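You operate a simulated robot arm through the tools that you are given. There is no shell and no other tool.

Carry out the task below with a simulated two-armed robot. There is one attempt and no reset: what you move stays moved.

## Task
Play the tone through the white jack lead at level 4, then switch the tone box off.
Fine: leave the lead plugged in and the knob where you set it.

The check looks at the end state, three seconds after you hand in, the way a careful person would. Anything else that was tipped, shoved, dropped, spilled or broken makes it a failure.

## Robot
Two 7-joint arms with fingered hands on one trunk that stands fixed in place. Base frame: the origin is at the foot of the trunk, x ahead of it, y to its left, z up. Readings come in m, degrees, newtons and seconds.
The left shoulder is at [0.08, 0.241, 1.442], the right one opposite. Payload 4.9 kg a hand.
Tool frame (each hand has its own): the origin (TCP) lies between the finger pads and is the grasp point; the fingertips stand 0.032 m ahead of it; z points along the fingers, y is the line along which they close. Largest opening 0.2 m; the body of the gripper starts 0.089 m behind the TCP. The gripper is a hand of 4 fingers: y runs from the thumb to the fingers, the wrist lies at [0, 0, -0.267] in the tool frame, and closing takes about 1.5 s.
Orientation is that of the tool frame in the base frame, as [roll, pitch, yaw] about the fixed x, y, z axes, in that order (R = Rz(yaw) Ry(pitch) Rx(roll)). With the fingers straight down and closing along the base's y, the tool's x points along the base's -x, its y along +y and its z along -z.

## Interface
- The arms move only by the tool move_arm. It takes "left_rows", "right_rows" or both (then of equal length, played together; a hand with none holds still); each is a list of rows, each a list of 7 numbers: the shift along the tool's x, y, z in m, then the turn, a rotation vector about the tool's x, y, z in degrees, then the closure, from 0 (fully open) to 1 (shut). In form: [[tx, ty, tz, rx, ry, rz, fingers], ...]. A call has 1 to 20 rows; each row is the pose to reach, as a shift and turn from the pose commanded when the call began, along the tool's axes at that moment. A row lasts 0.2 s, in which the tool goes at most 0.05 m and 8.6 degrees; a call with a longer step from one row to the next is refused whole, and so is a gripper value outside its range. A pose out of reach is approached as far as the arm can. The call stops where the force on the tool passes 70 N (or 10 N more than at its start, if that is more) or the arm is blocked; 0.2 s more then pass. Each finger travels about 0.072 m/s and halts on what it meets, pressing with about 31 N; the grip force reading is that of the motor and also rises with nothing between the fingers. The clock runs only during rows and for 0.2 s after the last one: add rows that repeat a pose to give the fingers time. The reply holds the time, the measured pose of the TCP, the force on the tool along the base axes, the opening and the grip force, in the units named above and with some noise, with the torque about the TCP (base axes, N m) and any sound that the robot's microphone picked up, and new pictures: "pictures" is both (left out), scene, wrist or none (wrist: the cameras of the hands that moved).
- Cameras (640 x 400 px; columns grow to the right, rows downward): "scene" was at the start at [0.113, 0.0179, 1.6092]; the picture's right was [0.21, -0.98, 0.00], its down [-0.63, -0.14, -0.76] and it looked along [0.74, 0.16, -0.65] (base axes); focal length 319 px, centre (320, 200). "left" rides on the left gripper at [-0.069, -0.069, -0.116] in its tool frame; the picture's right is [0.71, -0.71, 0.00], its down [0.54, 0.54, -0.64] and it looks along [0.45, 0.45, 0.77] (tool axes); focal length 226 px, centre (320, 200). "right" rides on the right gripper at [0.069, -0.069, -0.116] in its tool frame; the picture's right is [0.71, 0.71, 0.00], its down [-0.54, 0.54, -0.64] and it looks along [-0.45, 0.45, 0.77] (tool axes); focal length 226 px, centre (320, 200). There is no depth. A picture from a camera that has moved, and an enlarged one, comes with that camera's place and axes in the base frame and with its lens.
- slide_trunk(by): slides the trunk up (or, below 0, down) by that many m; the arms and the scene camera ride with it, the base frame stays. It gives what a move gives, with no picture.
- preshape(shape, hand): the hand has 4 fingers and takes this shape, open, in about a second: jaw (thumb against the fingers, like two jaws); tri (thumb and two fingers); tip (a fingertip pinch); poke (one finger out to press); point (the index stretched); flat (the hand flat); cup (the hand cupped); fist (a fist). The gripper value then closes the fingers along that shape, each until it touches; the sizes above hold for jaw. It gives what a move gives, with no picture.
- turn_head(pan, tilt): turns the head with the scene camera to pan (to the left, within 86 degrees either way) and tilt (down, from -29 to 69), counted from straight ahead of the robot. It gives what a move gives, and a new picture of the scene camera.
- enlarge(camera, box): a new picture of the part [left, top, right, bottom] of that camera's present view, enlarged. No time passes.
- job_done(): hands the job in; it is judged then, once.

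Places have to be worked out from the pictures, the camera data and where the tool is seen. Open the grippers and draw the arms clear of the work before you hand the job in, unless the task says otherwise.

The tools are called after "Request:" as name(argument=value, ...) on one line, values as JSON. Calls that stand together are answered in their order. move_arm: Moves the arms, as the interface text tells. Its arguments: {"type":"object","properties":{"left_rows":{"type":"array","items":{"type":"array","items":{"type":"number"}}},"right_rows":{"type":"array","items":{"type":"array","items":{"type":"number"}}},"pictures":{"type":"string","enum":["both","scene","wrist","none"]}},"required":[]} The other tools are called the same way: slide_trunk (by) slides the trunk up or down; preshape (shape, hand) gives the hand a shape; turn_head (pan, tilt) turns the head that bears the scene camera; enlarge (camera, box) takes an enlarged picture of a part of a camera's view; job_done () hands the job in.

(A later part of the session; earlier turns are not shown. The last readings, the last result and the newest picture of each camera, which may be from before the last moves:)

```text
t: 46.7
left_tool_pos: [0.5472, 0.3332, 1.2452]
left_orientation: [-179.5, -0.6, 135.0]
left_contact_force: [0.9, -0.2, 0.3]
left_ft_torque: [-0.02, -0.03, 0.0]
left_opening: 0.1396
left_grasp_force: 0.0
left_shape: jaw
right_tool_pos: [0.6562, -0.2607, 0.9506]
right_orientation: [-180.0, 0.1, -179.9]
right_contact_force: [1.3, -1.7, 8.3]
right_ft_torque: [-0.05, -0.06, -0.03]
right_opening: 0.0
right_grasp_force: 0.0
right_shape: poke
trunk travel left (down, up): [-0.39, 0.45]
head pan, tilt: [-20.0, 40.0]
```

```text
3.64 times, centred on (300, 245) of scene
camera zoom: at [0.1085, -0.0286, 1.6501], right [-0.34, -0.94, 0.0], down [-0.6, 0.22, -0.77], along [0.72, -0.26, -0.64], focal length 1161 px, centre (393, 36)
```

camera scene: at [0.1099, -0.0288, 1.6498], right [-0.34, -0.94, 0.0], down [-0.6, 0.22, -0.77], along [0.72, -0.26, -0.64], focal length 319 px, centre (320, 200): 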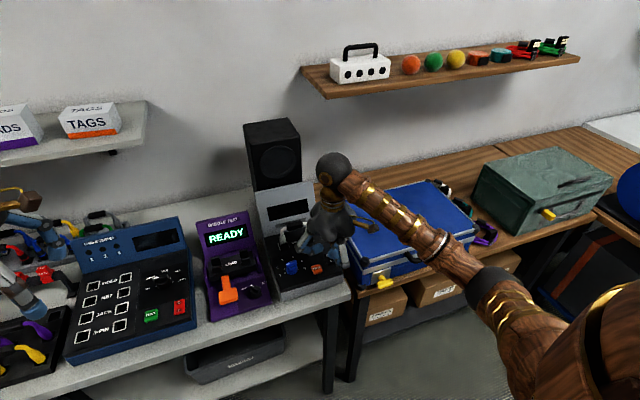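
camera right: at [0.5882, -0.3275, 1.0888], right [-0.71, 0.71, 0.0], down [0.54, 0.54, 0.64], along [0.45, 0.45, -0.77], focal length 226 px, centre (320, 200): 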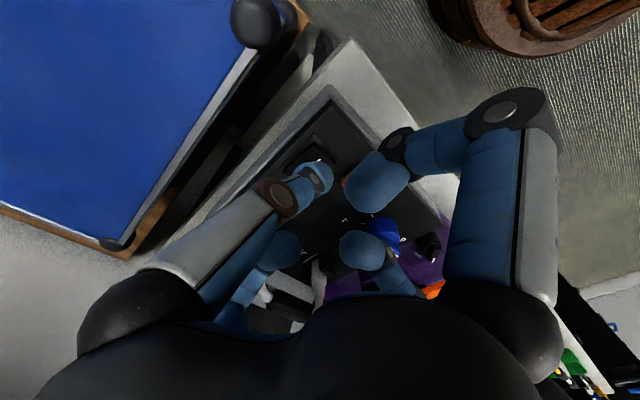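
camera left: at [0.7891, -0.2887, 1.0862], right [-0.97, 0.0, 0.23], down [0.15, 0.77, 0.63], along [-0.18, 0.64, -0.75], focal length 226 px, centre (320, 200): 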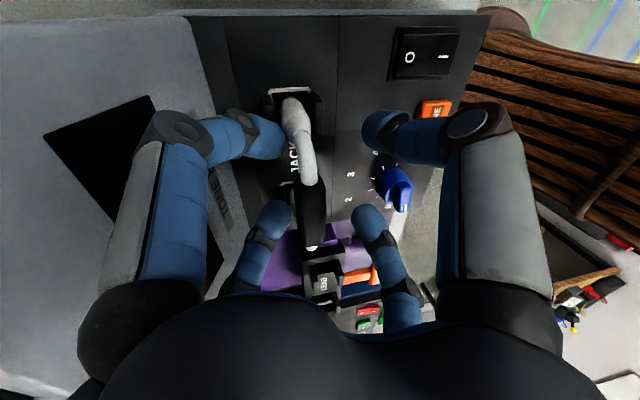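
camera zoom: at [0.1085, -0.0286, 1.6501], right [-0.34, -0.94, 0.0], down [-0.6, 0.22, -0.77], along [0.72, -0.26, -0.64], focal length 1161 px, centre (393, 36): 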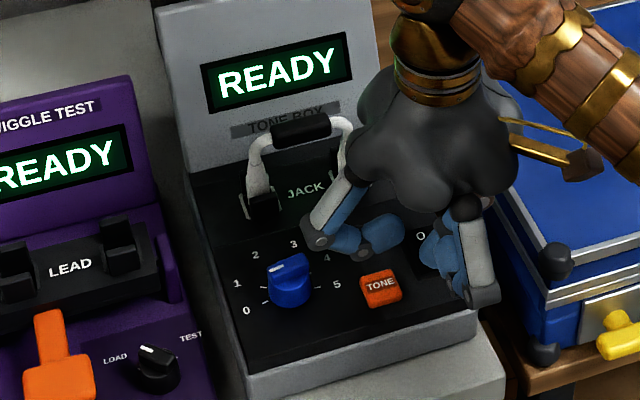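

The tone box display lit up "READY". I lift off, return the right hand to jaw shape and go above the knob (centre ≈ (0.678, -0.147), pointer at 0; labels spaced ~45°, so 4 is a 180° clockwise turn).

Request:
move_arm(right_rows=[[0, 0, -0.03, 0, 0, 0, 1], [0, 0, -0.07, 0, 0, 0, 1], [0, 0, -0.11, 0, 0, 0, 1], [0, 0, -0.15, 0, 0, 0, 1], [-0.007, 0.038, -0.17, 0, 0, 0, 1], [-0.014, 0.076, -0.17, 0, 0, 0, 1], [-0.022, 0.114, -0.17, 0, 0, 0, 1]], pictures="none")

Request:
preshape(hand="right", shape="jaw")

Request:
move_arm(right_rows=[[0, 0, 0, 0, 0, -8, 0.3], [0, 0, 0, 0, 0, -16, 0.5], [0, 0, 0, 0, 0, -24, 0.6], [0, 0, 0, 0, 0, -32, 0.6], [0, 0, 0, 0, 0, -40, 0.6], [0, 0, 0, 0, 0, -48, 0.6], [0, 0, 0, 0, 0, -56, 0.6], [0, 0, 0, 0, 0, -64, 0.6], [0, 0, 0, 0, 0, -67.5, 0.6]], pictures="both")

Request:
enlarge(camera="scene", box=[240, 170, 350, 300])

Request:
enlarge(camera="right", box=[220, 60, 420, 240])

```text
t: 48.3
left_tool_pos: [0.5503, 0.3339, 1.2429]
left_orientation: [-179.4, -0.6, 134.8]
left_contact_force: [0.6, 0.3, 0.1]
left_ft_torque: [-0.04, -0.03, -0.01]
left_opening: 0.1392
left_grasp_force: 0.0
left_shape: jaw
right_tool_pos: [0.678, -0.1443, 1.1193]
right_orientation: [-179.9, 0.0, 179.9]
right_contact_force: [0.7, -0.3, -0.4]
right_ft_torque: [-0.01, -0.02, 0.02]
right_opening: 0.0002
right_grasp_force: 0.0
right_shape: poke
trunk travel left (down, up): [-0.39, 0.45]
head pan, tilt: [-20.0, 40.0]
```

```text
t: 49.2
left_tool_pos: [0.5494, 0.3336, 1.2437]
left_orientation: [-179.5, -0.6, 135.0]
left_contact_force: [-0.6, 0.5, 1.0]
left_ft_torque: [-0.04, -0.02, 0.01]
left_opening: 0.1394
left_grasp_force: 0.1
left_shape: jaw
right_tool_pos: [0.6765, -0.1456, 1.1182]
right_orientation: [179.9, 0.0, -180.0]
right_contact_force: [-0.2, 0.9, 0.5]
right_ft_torque: [0.0, 0.02, 0.0]
right_opening: 0.1999
right_grasp_force: 0.0
right_shape: jaw
trunk travel left (down, up): [-0.39, 0.45]
head pan, tilt: [-20.0, 40.0]
```

```text
t: 51.2
left_tool_pos: [0.5496, 0.3337, 1.2437]
left_orientation: [-179.5, -0.6, 135.0]
left_contact_force: [0.3, -0.5, 0.0]
left_ft_torque: [0.01, 0.0, 0.0]
left_opening: 0.1394
left_grasp_force: 0.1
left_shape: jaw
right_tool_pos: [0.6774, -0.1472, 1.1204]
right_orientation: [180.0, 0.0, -112.3]
right_contact_force: [-0.2, -0.2, 0.4]
right_ft_torque: [0.02, 0.01, 0.01]
right_opening: 0.0802
right_grasp_force: 0.1
right_shape: jaw
trunk travel left (down, up): [-0.39, 0.45]
head pan, tilt: [-20.0, 40.0]
camera scene: at [0.11, -0.0288, 1.6498], right [-0.34, -0.94, 0.0], down [-0.6, 0.22, -0.77], along [0.72, -0.26, -0.64], focal length 319 px, centre (320, 200)
camera right: at [0.7158, -0.2334, 1.2361], right [-0.92, -0.38, 0.0], down [-0.29, 0.71, 0.64], along [-0.25, 0.59, -0.77], focal length 226 px, centre (320, 200)
```

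scene: 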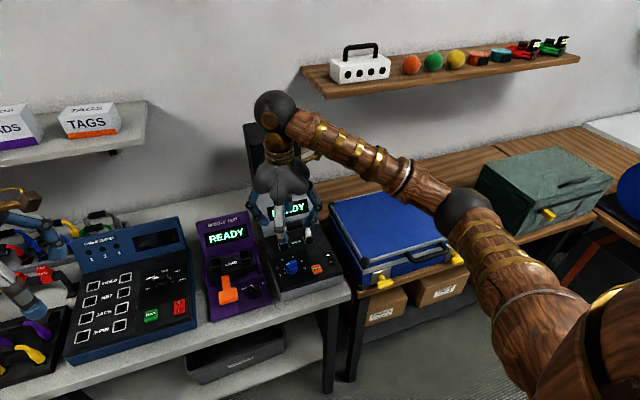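
right: 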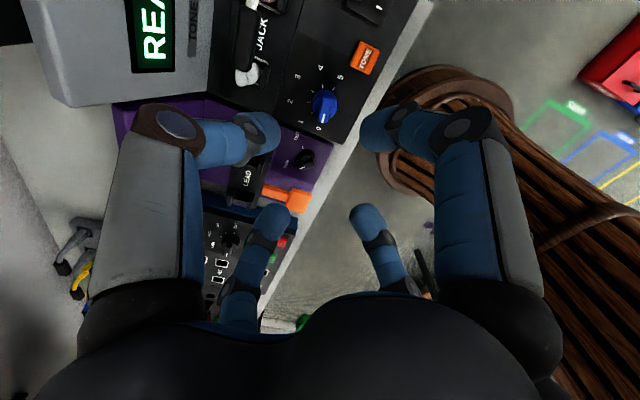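

```text
3.08 times, centred on (295, 235) of scene
camera zoom: at [0.11, -0.0288, 1.6498], right [-0.34, -0.94, 0.0], down [-0.6, 0.22, -0.77], along [0.72, -0.26, -0.64], focal length 982 px, centre (397, 92)
```

zoom: 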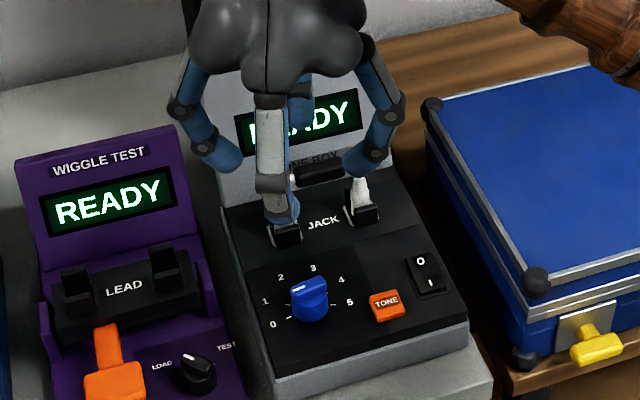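

```text
2.22 times, centred on (320, 150) of right
camera zoom: at [0.7158, -0.2334, 1.2361], right [-0.92, -0.38, 0.0], down [-0.29, 0.71, 0.64], along [-0.25, 0.59, -0.77], focal length 502 px, centre (320, 311)
```

zoom: 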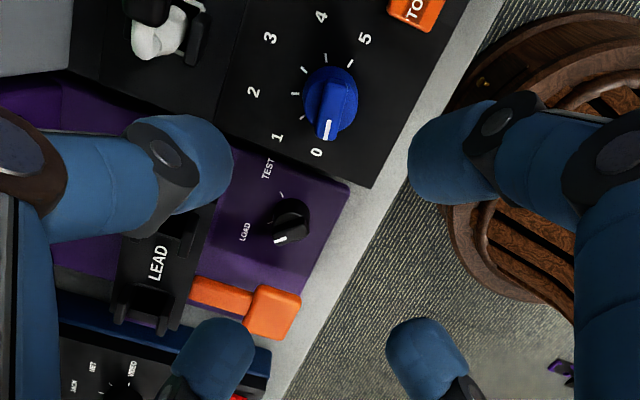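

I take a closer zoom of the knob to pin down its centre and pointer angle.

Request:
enlarge(camera="right", box=[285, 55, 355, 140])

Request:
enlarge(camera="scene", box=[270, 250, 330, 285])

```text
4.71 times, centred on (320, 98) of right
camera zoom: at [0.7158, -0.2334, 1.2361], right [-0.92, -0.38, 0.0], down [-0.29, 0.71, 0.64], along [-0.25, 0.59, -0.77], focal length 1064 px, centre (320, 682)
```

zoom: 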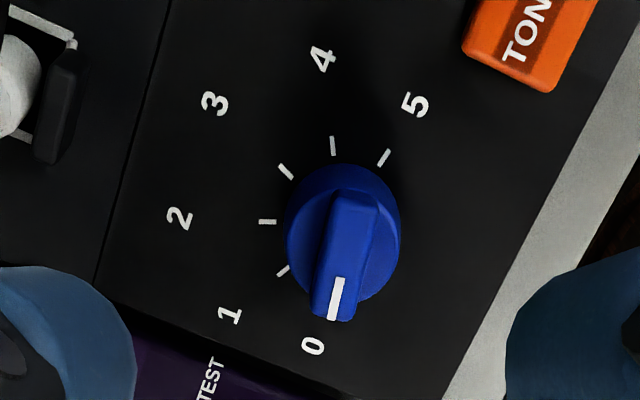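

```text
10.67 times, centred on (300, 268) of scene
camera zoom: at [0.11, -0.0288, 1.6498], right [-0.34, -0.94, 0.0], down [-0.6, 0.22, -0.77], along [0.72, -0.26, -0.64], focal length 3405 px, centre (533, -520)
```

zoom: 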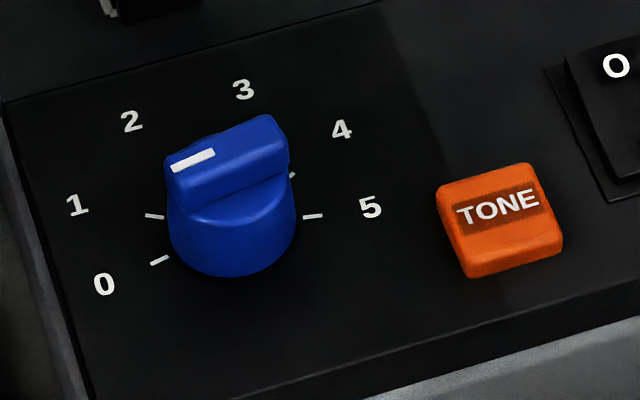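

Fitting the tick marks gives knob centre (0.672, -0.145), 40° per step, so 0→4 is a 160° clockwise turn. I test in the air whether the right wrist can turn that far in one go.

Request:
move_arm(right_rows=[[0, 0, 0, 0, 0, 8.5, 0.6], [0, 0, 0, 0, 0, 17, 0.6], [0, 0, 0, 0, 0, 25.5, 0.6], [0, 0, 0, 0, 0, 34, 0.6], [0, 0, 0, 0, 0, 42.5, 0.6], [0, 0, 0, 0, 0, 51, 0.6], [0, 0, 0, 0, 0, 59.5, 0.6], [0, 0, 0, 0, 0, 68, 0.6], [0, 0, 0, 0, 0, 76.5, 0.6], [0, 0, 0, 0, 0, 85, 0.6], [0, 0, 0, 0, 0, 93.5, 0.6], [0, 0, 0, 0, 0, 102, 0.6], [0, 0, 0, 0, 0, 110.5, 0.6], [0, 0, 0, 0, 0, 119, 0.6], [0, 0, 0, 0, 0, 127.5, 0.6], [0, 0, 0, 0, 0, 136, 0.6], [0, 0, 0, 0, 0, 144.5, 0.6], [0, 0, 0, 0, 0, 153, 0.6], [0, 0, 0, 0, 0, 161.5, 0.6], [0, 0, 0, 0, 0, 170, 0.6]], pictures="scene")

```text
t: 55.4
left_tool_pos: [0.5494, 0.3338, 1.2441]
left_orientation: [-179.4, -0.7, 135.1]
left_contact_force: [0.2, 0.4, -0.1]
left_ft_torque: [-0.02, 0.0, 0.01]
left_opening: 0.1392
left_grasp_force: 0.1
left_shape: jaw
right_tool_pos: [0.6781, -0.1451, 1.1199]
right_orientation: [-179.9, 0.0, 77.5]
right_contact_force: [-0.9, 0.2, 0.4]
right_ft_torque: [0.01, 0.03, -0.02]
right_opening: 0.0806
right_grasp_force: 0.1
right_shape: jaw
trunk travel left (down, up): [-0.39, 0.45]
head pan, tilt: [-20.0, 40.0]
camera scene: at [0.11, -0.0289, 1.6498], right [-0.34, -0.94, 0.0], down [-0.6, 0.22, -0.77], along [0.72, -0.26, -0.64], focal length 319 px, centre (320, 200)
```

scene: 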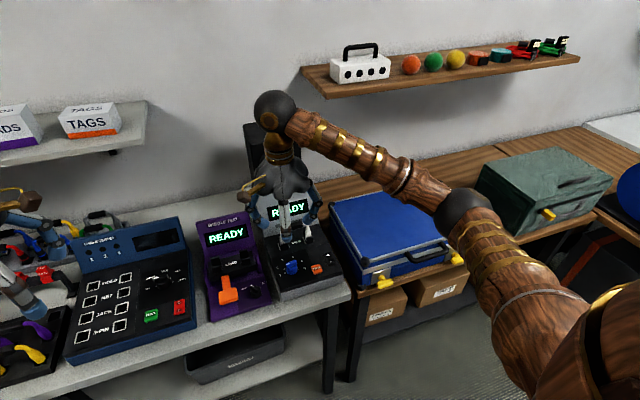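

The wrist turned 170° freely. I turn back to the starting grip angle (fingers flanking the pointer bar) and centre over the knob.

Request:
move_arm(right_rows=[[-0.0018, -0.0058, 0, 0, 0, -8.3, 0.6], [-0.0018, -0.0058, 0, 0, 0, -16.6, 0.6], [-0.0018, -0.0058, 0, 0, 0, -24.9, 0.6], [-0.0018, -0.0058, 0, 0, 0, -33.2, 0.6], [-0.0018, -0.0058, 0, 0, 0, -41.5, 0.6], [-0.0018, -0.0058, 0, 0, 0, -49.8, 0.6], [-0.0018, -0.0058, 0, 0, 0, -58.1, 0.6], [-0.0018, -0.0058, 0, 0, 0, -66.4, 0.6], [-0.0018, -0.0058, 0, 0, 0, -74.7, 0.6], [-0.0018, -0.0058, 0, 0, 0, -83, 0.6], [-0.0018, -0.0058, 0, 0, 0, -91.3, 0.6], [-0.0018, -0.0058, 0, 0, 0, -99.6, 0.6], [-0.0018, -0.0058, 0, 0, 0, -107.9, 0.6], [-0.0018, -0.0058, 0, 0, 0, -116.2, 0.6], [-0.0018, -0.0058, 0, 0, 0, -124.5, 0.6], [-0.0018, -0.0058, 0, 0, 0, -132.8, 0.6], [-0.0018, -0.0058, 0, 0, 0, -141.1, 0.6], [-0.0018, -0.0058, 0, 0, 0, -149.4, 0.6], [-0.0018, -0.0058, 0, 0, 0, -157.5, 0.6]], pictures="none")

Request:
move_arm(right_rows=[[0, 0, 0.04, 0, 0, 0, 0.65], [0, 0, 0.08, 0, 0, 0, 0.65], [0, 0, 0.12, 0, 0, 0, 0.65], [0, 0, 0.12, 0, 0, 0, 0.65]], pictures="both")

Request:
enlarge(camera="scene", box=[250, 190, 350, 300])

Request:
enlarge(camera="right", box=[220, 60, 420, 240])

```text
t: 59.4
left_tool_pos: [0.5495, 0.3335, 1.2442]
left_orientation: [-179.3, -0.5, 134.9]
left_contact_force: [0.0, -0.1, 0.3]
left_ft_torque: [0.01, -0.02, 0.04]
left_opening: 0.1395
left_grasp_force: 0.1
left_shape: jaw
right_tool_pos: [0.6726, -0.1471, 1.1209]
right_orientation: [-179.9, 0.1, -124.8]
right_contact_force: [0.3, -0.2, 0.7]
right_ft_torque: [0.0, -0.01, 0.02]
right_opening: 0.0806
right_grasp_force: 0.0
right_shape: jaw
trunk travel left (down, up): [-0.39, 0.45]
head pan, tilt: [-20.0, 40.0]
```

```text
t: 60.4
left_tool_pos: [0.5485, 0.3328, 1.2444]
left_orientation: [-179.4, -0.6, 135.1]
left_contact_force: [-0.8, 0.0, -0.6]
left_ft_torque: [0.03, 0.0, 0.02]
left_opening: 0.1395
left_grasp_force: 0.1
left_shape: jaw
right_tool_pos: [0.6708, -0.1469, 0.9996]
right_orientation: [-180.0, 0.0, -125.0]
right_contact_force: [0.1, -0.5, -0.2]
right_ft_torque: [0.01, 0.01, -0.02]
right_opening: 0.0701
right_grasp_force: 0.0
right_shape: jaw
trunk travel left (down, up): [-0.39, 0.45]
head pan, tilt: [-20.0, 40.0]
camera scene: at [0.1099, -0.0288, 1.6498], right [-0.34, -0.94, 0.0], down [-0.6, 0.22, -0.77], along [0.72, -0.26, -0.64], focal length 319 px, centre (320, 200)
camera right: at [0.6882, -0.2403, 1.1164], right [-0.98, -0.17, 0.0], down [-0.13, 0.75, 0.64], along [-0.11, 0.63, -0.77], focal length 226 px, centre (320, 200)
```

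scene: 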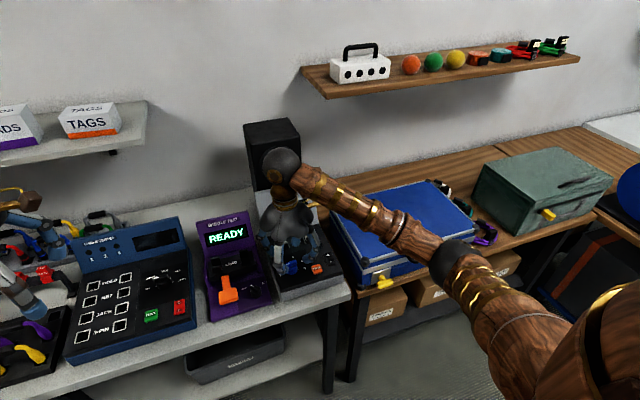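
right: 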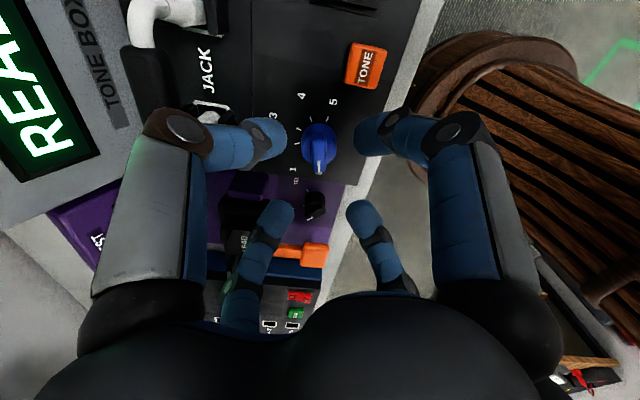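

```text
3.64 times, centred on (300, 245) of scene
camera zoom: at [0.1099, -0.0288, 1.6498], right [-0.34, -0.94, 0.0], down [-0.6, 0.22, -0.77], along [0.72, -0.26, -0.64], focal length 1161 px, centre (393, 36)
```

zoom: 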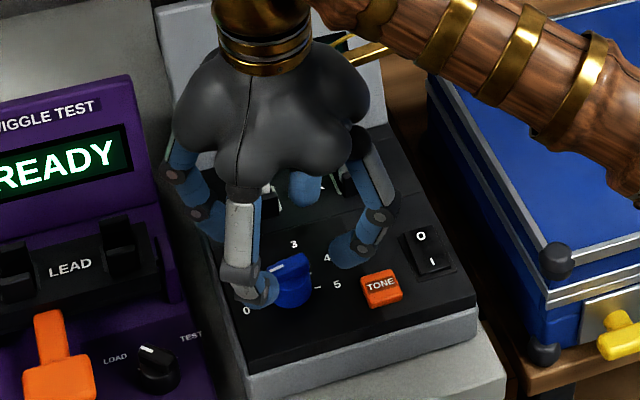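

```text
2.22 times, centred on (320, 150) of right
camera zoom: at [0.6882, -0.2403, 1.1164], right [-0.98, -0.17, 0.0], down [-0.13, 0.75, 0.64], along [-0.11, 0.63, -0.77], focal length 502 px, centre (320, 311)
```

zoom: 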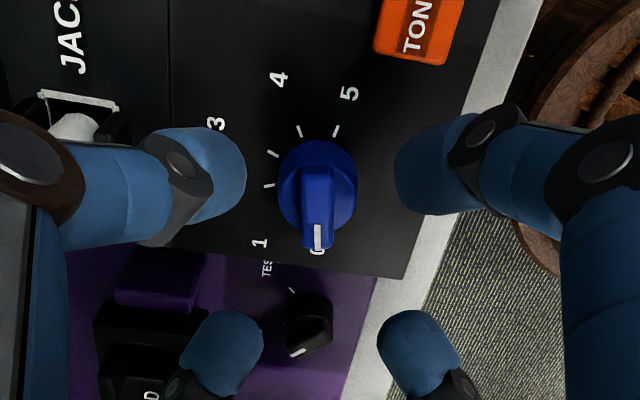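

Knob is centred between the fingers. I narrow slightly, descend to tips ≈ 8 mm above the panel, then close on the knob.

Request:
move_arm(right_rows=[[-0.0014, 0, 0, 0, 0, 0, 0.74], [-0.0014, 0, 0.015, 0, 0, 0, 0.74], [-0.0014, 0, 0.03, 0, 0, 0, 0.74], [-0.0014, 0, 0.04, 0, 0, 0, 0.74], [-0.0014, 0, 0.048, 0, 0, 0, 0.74], [-0.0014, 0, 0.048, 0, 0, 0, 0.74]], pictures="both")

Request:
enlarge(camera="scene", box=[250, 190, 350, 300])

Request:
enlarge(camera="right", box=[220, 60, 420, 240])

```text
t: 61.8
left_tool_pos: [0.5493, 0.3338, 1.2442]
left_orientation: [-179.4, -0.6, 134.9]
left_contact_force: [0.1, -0.5, -0.5]
left_ft_torque: [-0.01, -0.01, 0.01]
left_opening: 0.1395
left_grasp_force: 0.0
left_shape: jaw
right_tool_pos: [0.6721, -0.1454, 0.9499]
right_orientation: [179.9, 0.0, -125.0]
right_contact_force: [-0.1, 0.0, 0.4]
right_ft_torque: [0.0, -0.03, 0.05]
right_opening: 0.0526
right_grasp_force: 0.0
right_shape: jaw
trunk travel left (down, up): [-0.39, 0.45]
head pan, tilt: [-20.0, 40.0]
camera scene: at [0.1099, -0.0289, 1.6498], right [-0.34, -0.94, 0.0], down [-0.6, 0.22, -0.77], along [0.72, -0.26, -0.64], focal length 319 px, centre (320, 200)
camera right: at [0.6905, -0.24, 1.0672], right [-0.98, -0.17, 0.0], down [-0.13, 0.75, 0.64], along [-0.11, 0.63, -0.77], focal length 226 px, centre (320, 200)
```

scene: 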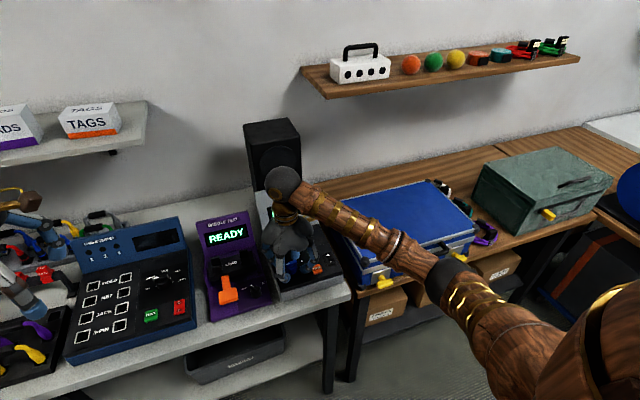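
right: 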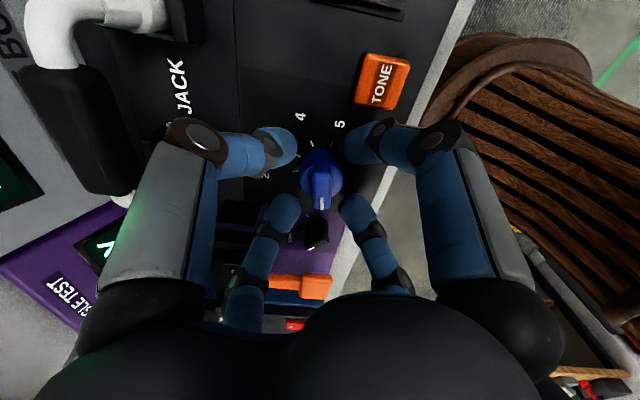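

```text
3.64 times, centred on (300, 245) of scene
camera zoom: at [0.1099, -0.0289, 1.6498], right [-0.34, -0.94, 0.0], down [-0.6, 0.22, -0.77], along [0.72, -0.26, -0.64], focal length 1161 px, centre (393, 36)
```

zoom: 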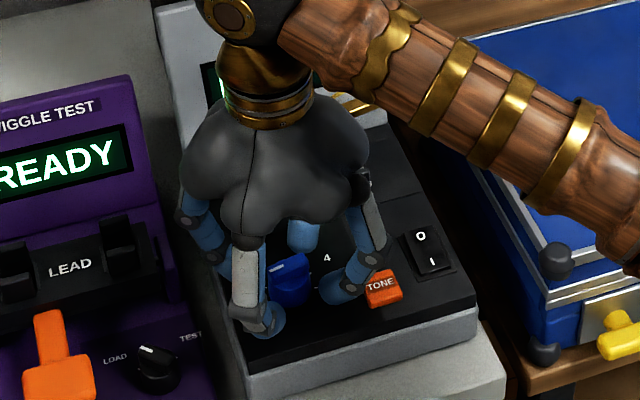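

```text
2.22 times, centred on (320, 150) of right
camera zoom: at [0.6905, -0.24, 1.0672], right [-0.98, -0.17, 0.0], down [-0.13, 0.75, 0.64], along [-0.11, 0.63, -0.77], focal length 502 px, centre (320, 311)
```

zoom: 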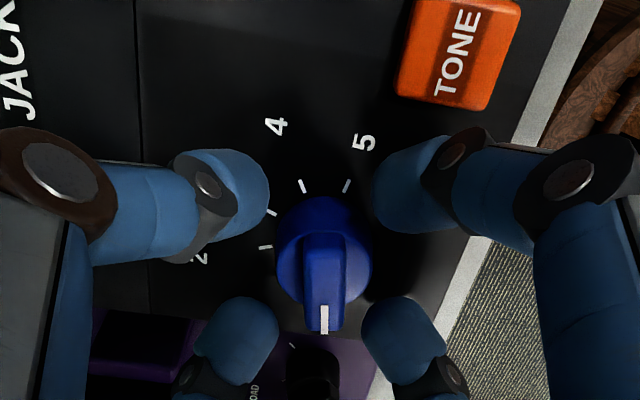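

Alignment is good and there's no contact. I close on the knob.

Request:
move_arm(right_rows=[[0, 0, 0, 0, 0, 0, 0.82], [0, 0, 0, 0, 0, 0, 0.9], [0, 0, 0, 0, 0, 0, 1.0], [0, 0, 0, 0, 0, 0, 1.0], [0, 0, 0, 0, 0, 0, 1.0]], pictures="wrist")

Request:
enlarge(camera="right", box=[220, 60, 420, 240])

Request:
enlarge(camera="scene", box=[250, 190, 350, 300])

```text
t: 63.0
left_tool_pos: [0.5491, 0.333, 1.2454]
left_orientation: [-179.3, -0.6, 135.1]
left_contact_force: [0.4, -0.5, 0.5]
left_ft_torque: [0.0, 0.02, -0.04]
left_opening: 0.1392
left_grasp_force: 0.1
left_shape: jaw
right_tool_pos: [0.673, -0.1456, 0.9498]
right_orientation: [-179.9, 0.0, -125.0]
right_contact_force: [0.3, -1.0, -5.1]
right_ft_torque: [-0.02, -0.03, -0.02]
right_opening: 0.0261
right_grasp_force: 31.5
right_shape: jaw
trunk travel left (down, up): [-0.39, 0.45]
head pan, tilt: [-20.0, 40.0]
camera right: at [0.6908, -0.24, 1.0668], right [-0.98, -0.17, 0.0], down [-0.13, 0.75, 0.64], along [-0.11, 0.63, -0.77], focal length 226 px, centre (320, 200)
```

right: 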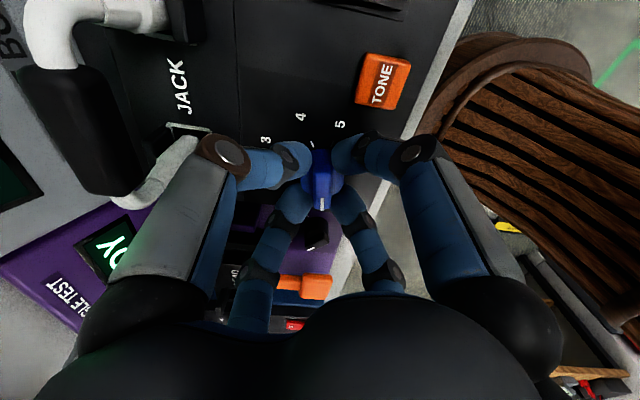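

```text
2.22 times, centred on (320, 150) of right
camera zoom: at [0.6908, -0.24, 1.0668], right [-0.98, -0.17, 0.0], down [-0.13, 0.75, 0.64], along [-0.11, 0.63, -0.77], focal length 502 px, centre (320, 311)
```

zoom: 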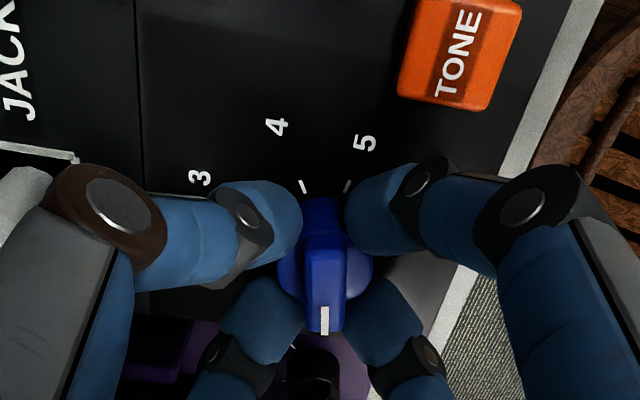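

```text
3.64 times, centred on (300, 245) of scene
camera zoom: at [0.1106, -0.029, 1.6497], right [-0.34, -0.94, 0.0], down [-0.6, 0.22, -0.77], along [0.72, -0.26, -0.64], focal length 1161 px, centre (393, 36)
```

zoom: 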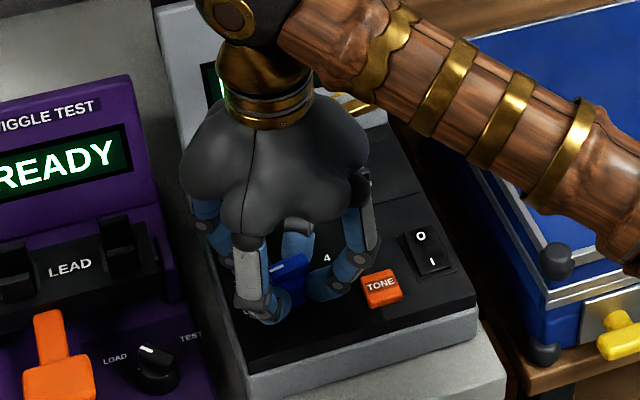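

Knob gripped. I turn clockwise 40° first and check the effect.

Request:
move_arm(right_rows=[[0, 0, 0, 0, 0, 6, 1], [0, 0, 0, 0, 0, 13, 1], [0, 0, 0, 0, 0, 20, 1], [0, 0, 0, 0, 0, 27, 1], [0, 0, 0, 0, 0, 34, 1], [0, 0, 0, 0, 0, 40, 1], [0, 0, 0, 0, 0, 40, 1]], pictures="both")

Request:
enlarge(camera="right", box=[220, 60, 420, 240])

Request:
enlarge(camera="scene", box=[240, 170, 350, 300])

```text
t: 64.6
left_tool_pos: [0.5518, 0.3304, 1.2459]
left_orientation: [-179.4, -0.7, 135.1]
left_contact_force: [0.5, 0.0, 0.0]
left_ft_torque: [0.04, 0.02, -0.03]
left_opening: 0.1394
left_grasp_force: 0.1
left_shape: jaw
right_tool_pos: [0.673, -0.1468, 0.9502]
right_orientation: [-180.0, -0.1, -165.2]
right_contact_force: [5.9, -11.4, -11.3]
right_ft_torque: [-0.33, -0.19, 0.07]
right_opening: 0.0259
right_grasp_force: 31.1
right_shape: jaw
trunk travel left (down, up): [-0.39, 0.45]
head pan, tilt: [-20.0, 40.0]
camera scene: at [0.1122, -0.0307, 1.6496], right [-0.34, -0.94, 0.0], down [-0.61, 0.22, -0.76], along [0.72, -0.26, -0.64], focal length 319 px, centre (320, 200)
camera right: at [0.6256, -0.2286, 1.0671], right [-0.86, 0.5, 0.0], down [0.39, 0.66, 0.64], along [0.32, 0.56, -0.77], focal length 226 px, centre (320, 200)
```

scene: 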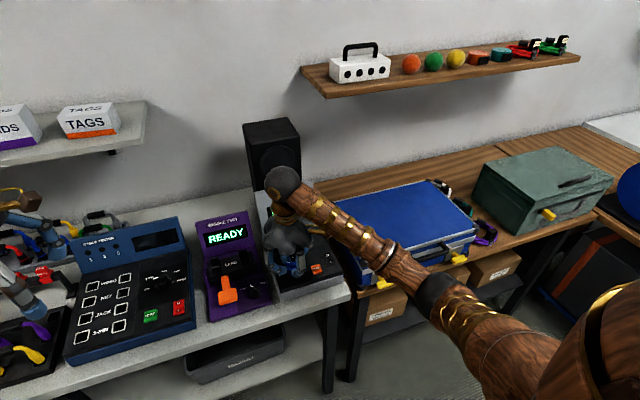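
right: 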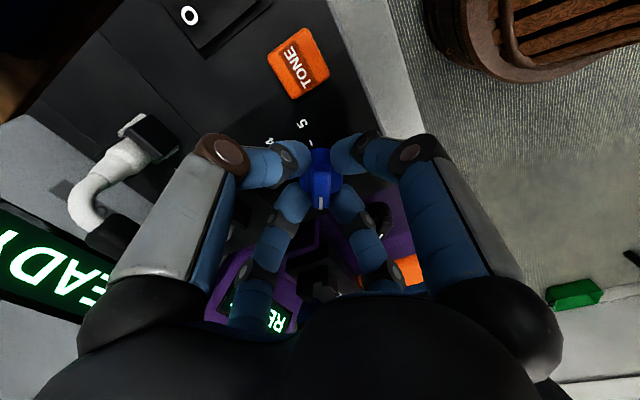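

```text
2.22 times, centred on (320, 150) of right
camera zoom: at [0.6256, -0.2286, 1.0671], right [-0.86, 0.5, 0.0], down [0.39, 0.66, 0.64], along [0.32, 0.56, -0.77], focal length 502 px, centre (320, 311)
```

zoom: 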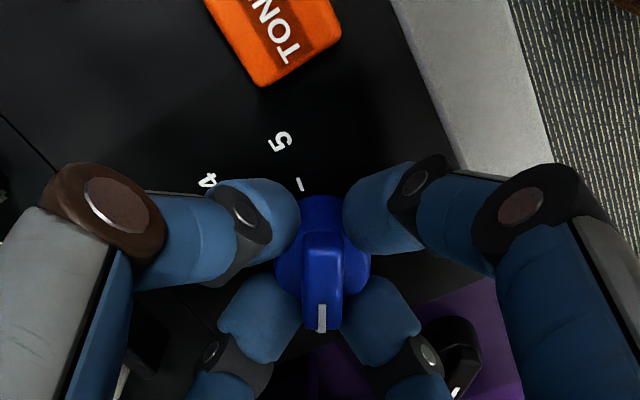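

```text
3.08 times, centred on (295, 235) of scene
camera zoom: at [0.1122, -0.0307, 1.6496], right [-0.34, -0.94, 0.0], down [-0.61, 0.22, -0.76], along [0.72, -0.26, -0.64], focal length 982 px, centre (397, 92)
```

zoom: 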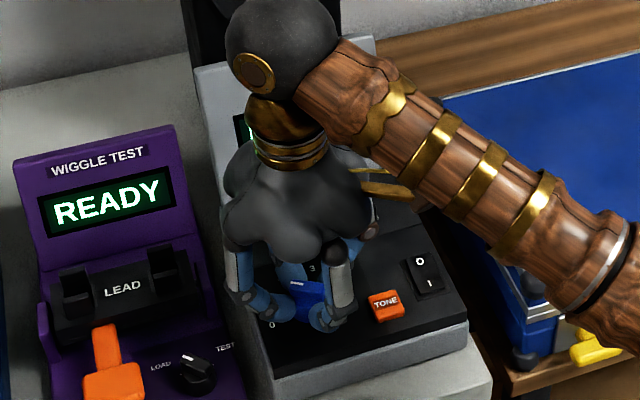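

The knob follows the hand. There's some lateral load from slight off-centre, so I shift ~2 mm to relieve it and turn another 40°.

Request:
move_arm(right_rows=[[-0.0006, -0.0017, 0.001, 0, 0, 0, 1], [-0.0006, -0.0017, 0.001, 0, 0, 7, 1], [-0.0006, -0.0017, 0.001, 0, 0, 14, 1], [-0.0006, -0.0017, 0.001, 0, 0, 21, 1], [-0.0006, -0.0017, 0.001, 0, 0, 28, 1], [-0.0006, -0.0017, 0.001, 0, 0, 34, 1], [-0.0006, -0.0017, 0.001, 0, 0, 40, 1], [-0.0006, -0.0017, 0.001, 0, 0, 40, 1]], pictures="wrist")

Request:
enlarge(camera="right", box=[220, 60, 420, 240])

Request:
enlarge(camera="scene", box=[240, 170, 350, 300])

```text
t: 66.4
left_tool_pos: [0.5502, 0.332, 1.2445]
left_orientation: [-179.5, -0.6, 135.0]
left_contact_force: [0.1, -0.2, 0.0]
left_ft_torque: [0.01, 0.02, 0.0]
left_opening: 0.1396
left_grasp_force: 0.1
left_shape: jaw
right_tool_pos: [0.6747, -0.149, 0.9499]
right_orientation: [-180.0, 0.0, 155.0]
right_contact_force: [7.8, -11.1, 2.9]
right_ft_torque: [-0.4, -0.15, 0.09]
right_opening: 0.0264
right_grasp_force: 30.6
right_shape: jaw
trunk travel left (down, up): [-0.39, 0.45]
head pan, tilt: [-20.0, 40.0]
camera right: at [0.5825, -0.1791, 1.0666], right [-0.34, 0.94, 0.0], down [0.72, 0.26, 0.64], along [0.6, 0.22, -0.77], focal length 226 px, centre (320, 200)
```

right: 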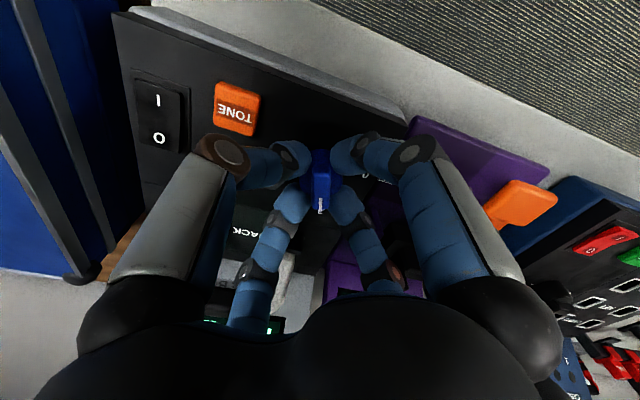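

```text
2.22 times, centred on (320, 150) of right
camera zoom: at [0.5825, -0.1791, 1.0666], right [-0.34, 0.94, 0.0], down [0.72, 0.26, 0.64], along [0.6, 0.22, -0.77], focal length 502 px, centre (320, 311)
```

zoom: 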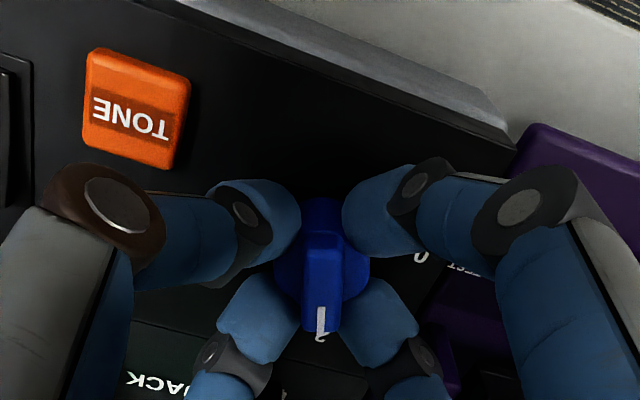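

```text
3.08 times, centred on (295, 235) of scene
camera zoom: at [0.1108, -0.0305, 1.6498], right [-0.34, -0.94, 0.0], down [-0.6, 0.22, -0.77], along [0.72, -0.26, -0.64], focal length 982 px, centre (397, 92)
```

zoom: 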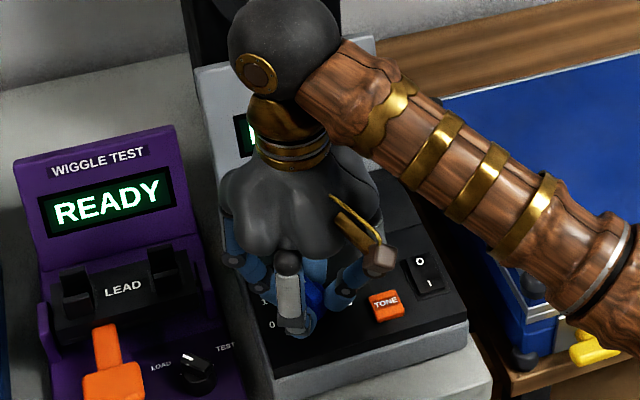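

The pointer now sits at "2" and the box has not moved. I turn another 40°.

Request:
move_arm(right_rows=[[0, 0, 0, 0, 0, 7, 1], [0, 0, 0, 0, 0, 14, 1], [0, 0, 0, 0, 0, 21, 1], [0, 0, 0, 0, 0, 28, 1], [0, 0, 0, 0, 0, 34, 1], [0, 0, 0, 0, 0, 40, 1], [0, 0, 0, 0, 0, 40, 1]], pictures="wrist")

Request:
enlarge(camera="right", box=[220, 60, 420, 240])

Request:
enlarge(camera="scene", box=[240, 170, 350, 300])

```text
t: 68.0
left_tool_pos: [0.5487, 0.3311, 1.2447]
left_orientation: [-179.5, -0.6, 135.0]
left_contact_force: [-0.6, -0.1, -0.8]
left_ft_torque: [-0.03, -0.02, 0.01]
left_opening: 0.1393
left_grasp_force: 0.1
left_shape: jaw
right_tool_pos: [0.6728, -0.148, 0.9502]
right_orientation: [179.9, -0.2, 114.9]
right_contact_force: [-3.7, -19.5, -0.7]
right_ft_torque: [-0.62, 0.21, 0.05]
right_opening: 0.0261
right_grasp_force: 31.2
right_shape: jaw
trunk travel left (down, up): [-0.39, 0.45]
head pan, tilt: [-20.0, 40.0]
camera right: at [0.5822, -0.1125, 1.0669], right [0.34, 0.94, 0.0], down [0.72, -0.26, 0.64], along [0.6, -0.22, -0.77], focal length 226 px, centre (320, 200)
```

right: 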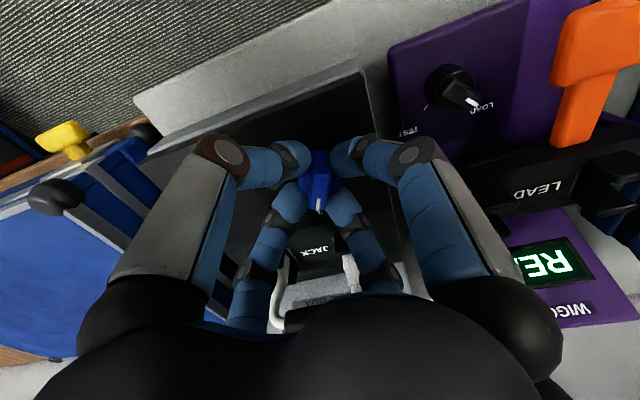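

```text
2.22 times, centred on (320, 150) of right
camera zoom: at [0.5822, -0.1125, 1.0669], right [0.34, 0.94, 0.0], down [0.72, -0.26, 0.64], along [0.6, -0.22, -0.77], focal length 502 px, centre (320, 311)
```

zoom: 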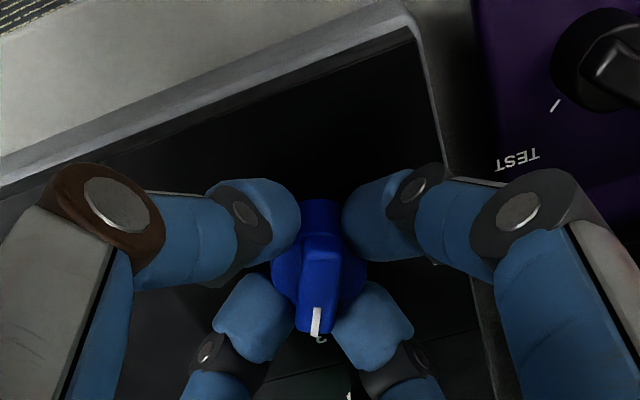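

```text
3.08 times, centred on (295, 235) of scene
camera zoom: at [0.1095, -0.0317, 1.6497], right [-0.34, -0.94, 0.0], down [-0.6, 0.22, -0.77], along [0.72, -0.26, -0.64], focal length 982 px, centre (397, 92)
```

zoom: 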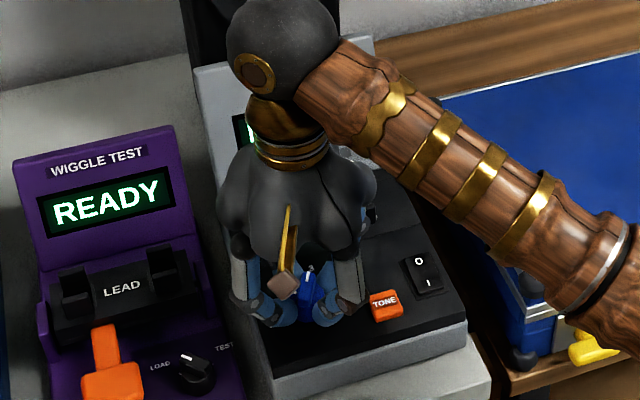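

Pointer is at 3. I relieve the -y load slightly and turn the final 40° to 4.

Request:
move_arm(right_rows=[[-0.0014, -0.0006, 0, 0, 0, 0, 1], [-0.0014, -0.0006, 0, 0, 0, 7, 1], [-0.0014, -0.0006, 0, 0, 0, 14, 1], [-0.0014, -0.0006, 0, 0, 0, 21, 1], [-0.0014, -0.0006, 0, 0, 0, 28, 1], [-0.0014, -0.0006, 0, 0, 0, 34, 1], [-0.0014, -0.0006, 0, 0, 0, 39, 1], [-0.0014, -0.0006, 0, 0, 0, 39, 1]], pictures="wrist")

Request:
enlarge(camera="right", box=[220, 60, 420, 240])

Request:
enlarge(camera="scene", box=[240, 170, 350, 300])

```text
t: 69.8
left_tool_pos: [0.5476, 0.3329, 1.2451]
left_orientation: [-179.5, -0.6, 135.0]
left_contact_force: [0.4, -0.5, -1.0]
left_ft_torque: [0.01, -0.03, -0.02]
left_opening: 0.1394
left_grasp_force: 0.2
left_shape: jaw
right_tool_pos: [0.6721, -0.149, 0.949]
right_orientation: [-180.0, -0.1, 76.0]
right_contact_force: [-13.2, -9.5, -4.7]
right_ft_torque: [-0.3, 0.38, 0.03]
right_opening: 0.0261
right_grasp_force: 30.8
right_shape: jaw
trunk travel left (down, up): [-0.39, 0.45]
head pan, tilt: [-20.0, 40.0]
camera right: at [0.6232, -0.0631, 1.067], right [0.86, 0.51, 0.0], down [0.39, -0.66, 0.64], along [0.33, -0.55, -0.77], focal length 226 px, centre (320, 200)
```

right: 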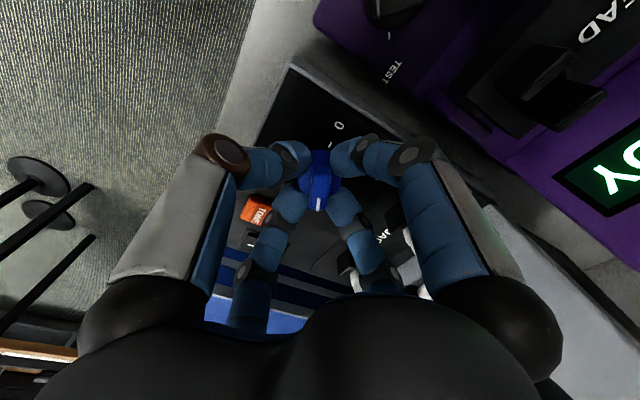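

```text
2.22 times, centred on (320, 150) of right
camera zoom: at [0.6232, -0.0631, 1.067], right [0.86, 0.51, 0.0], down [0.39, -0.66, 0.64], along [0.33, -0.55, -0.77], focal length 502 px, centre (320, 311)
```

zoom: 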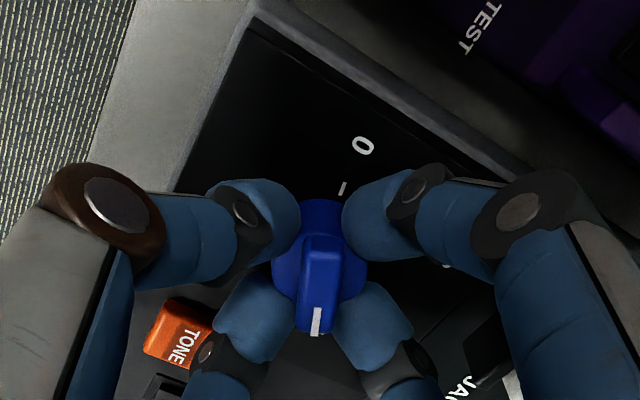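

```text
3.08 times, centred on (295, 235) of scene
camera zoom: at [0.1088, -0.0304, 1.6498], right [-0.34, -0.94, 0.0], down [-0.6, 0.22, -0.77], along [0.72, -0.26, -0.64], focal length 982 px, centre (397, 92)
```

zoom: 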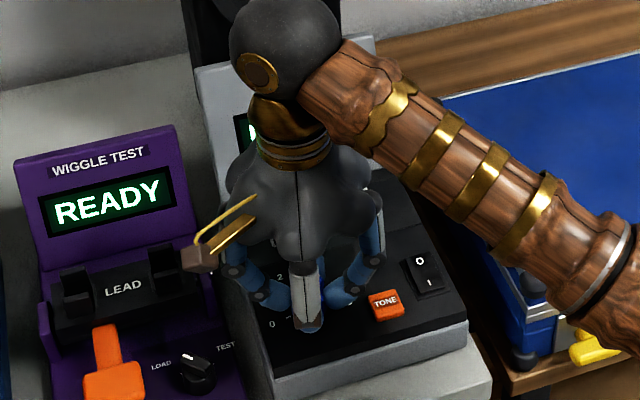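

Turned 159° in total. I release the knob, lift off and check the pointer.

Request:
move_arm(right_rows=[[0, 0, 0, 0, 0, 0, 0.9], [0, 0, 0, 0, 0, 0, 0.8], [0, 0, 0, 0, 0, 0, 0.72], [0, 0, 0, 0, 0, 0, 0.72], [0, 0, -0.03, 0, 0, 0, 0.72], [0, 0, -0.07, 0, 0, 0, 0.72], [0, 0, -0.11, 0, 0, 0, 0.6], [0, 0, -0.15, 0, 0, 0, 0.5]], pictures="both")

Request:
enlarge(camera="right", box=[270, 60, 370, 180])

Request:
enlarge(camera="scene", box=[240, 190, 350, 300])

```text
t: 71.6
left_tool_pos: [0.5479, 0.3323, 1.2442]
left_orientation: [-179.5, -0.5, 135.0]
left_contact_force: [-1.0, -0.7, 0.0]
left_ft_torque: [-0.05, 0.0, -0.03]
left_opening: 0.1394
left_grasp_force: 0.1
left_shape: jaw
right_tool_pos: [0.6751, -0.1494, 1.1024]
right_orientation: [179.9, 0.1, 76.1]
right_contact_force: [-0.1, 0.4, 0.5]
right_ft_torque: [-0.02, -0.01, 0.0]
right_opening: 0.0996
right_grasp_force: 0.0
right_shape: jaw
trunk travel left (down, up): [-0.39, 0.45]
head pan, tilt: [-20.0, 40.0]
camera scene: at [0.1092, -0.0285, 1.6497], right [-0.34, -0.94, 0.0], down [-0.6, 0.22, -0.77], along [0.72, -0.26, -0.64], focal length 319 px, centre (320, 200)
camera right: at [0.6254, -0.0637, 1.2199], right [0.86, 0.52, 0.0], down [0.39, -0.66, 0.64], along [0.33, -0.55, -0.77], focal length 226 px, centre (320, 200)
```

scene: 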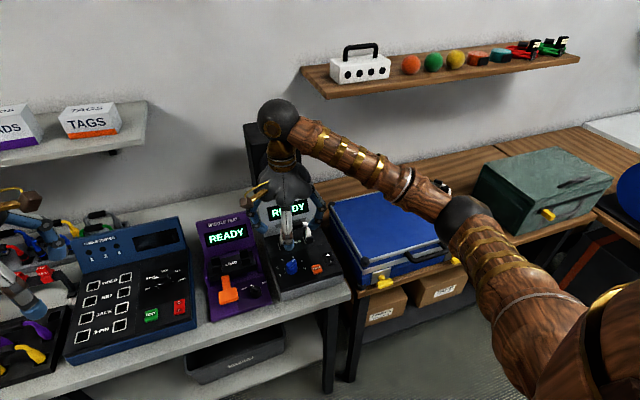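
right: 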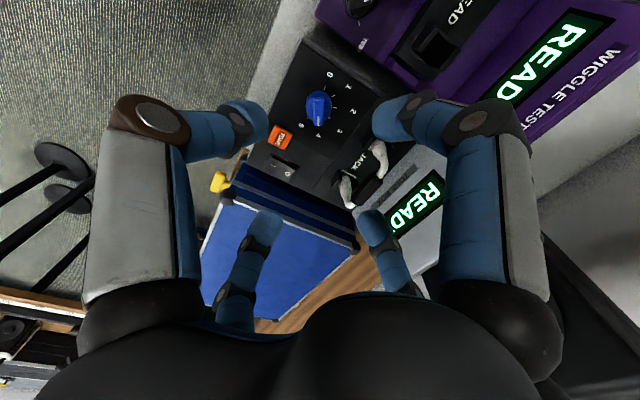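

```text
3.33 times, centred on (320, 120) of right
camera zoom: at [0.6254, -0.0637, 1.2199], right [0.86, 0.52, 0.0], down [0.39, -0.66, 0.64], along [0.33, -0.55, -0.77], focal length 754 px, centre (320, 467)
```

zoom: 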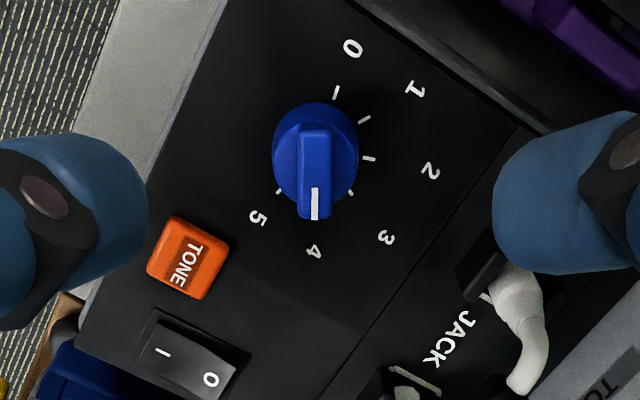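

```text
3.64 times, centred on (295, 245) of scene
camera zoom: at [0.1092, -0.0285, 1.6497], right [-0.34, -0.94, 0.0], down [-0.6, 0.22, -0.77], along [0.72, -0.26, -0.64], focal length 1161 px, centre (411, 36)
```

zoom: 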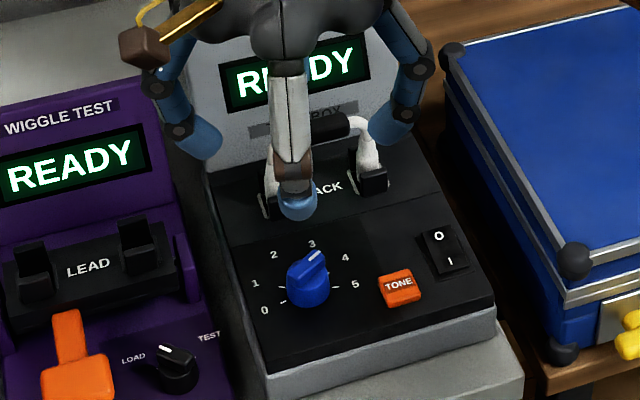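

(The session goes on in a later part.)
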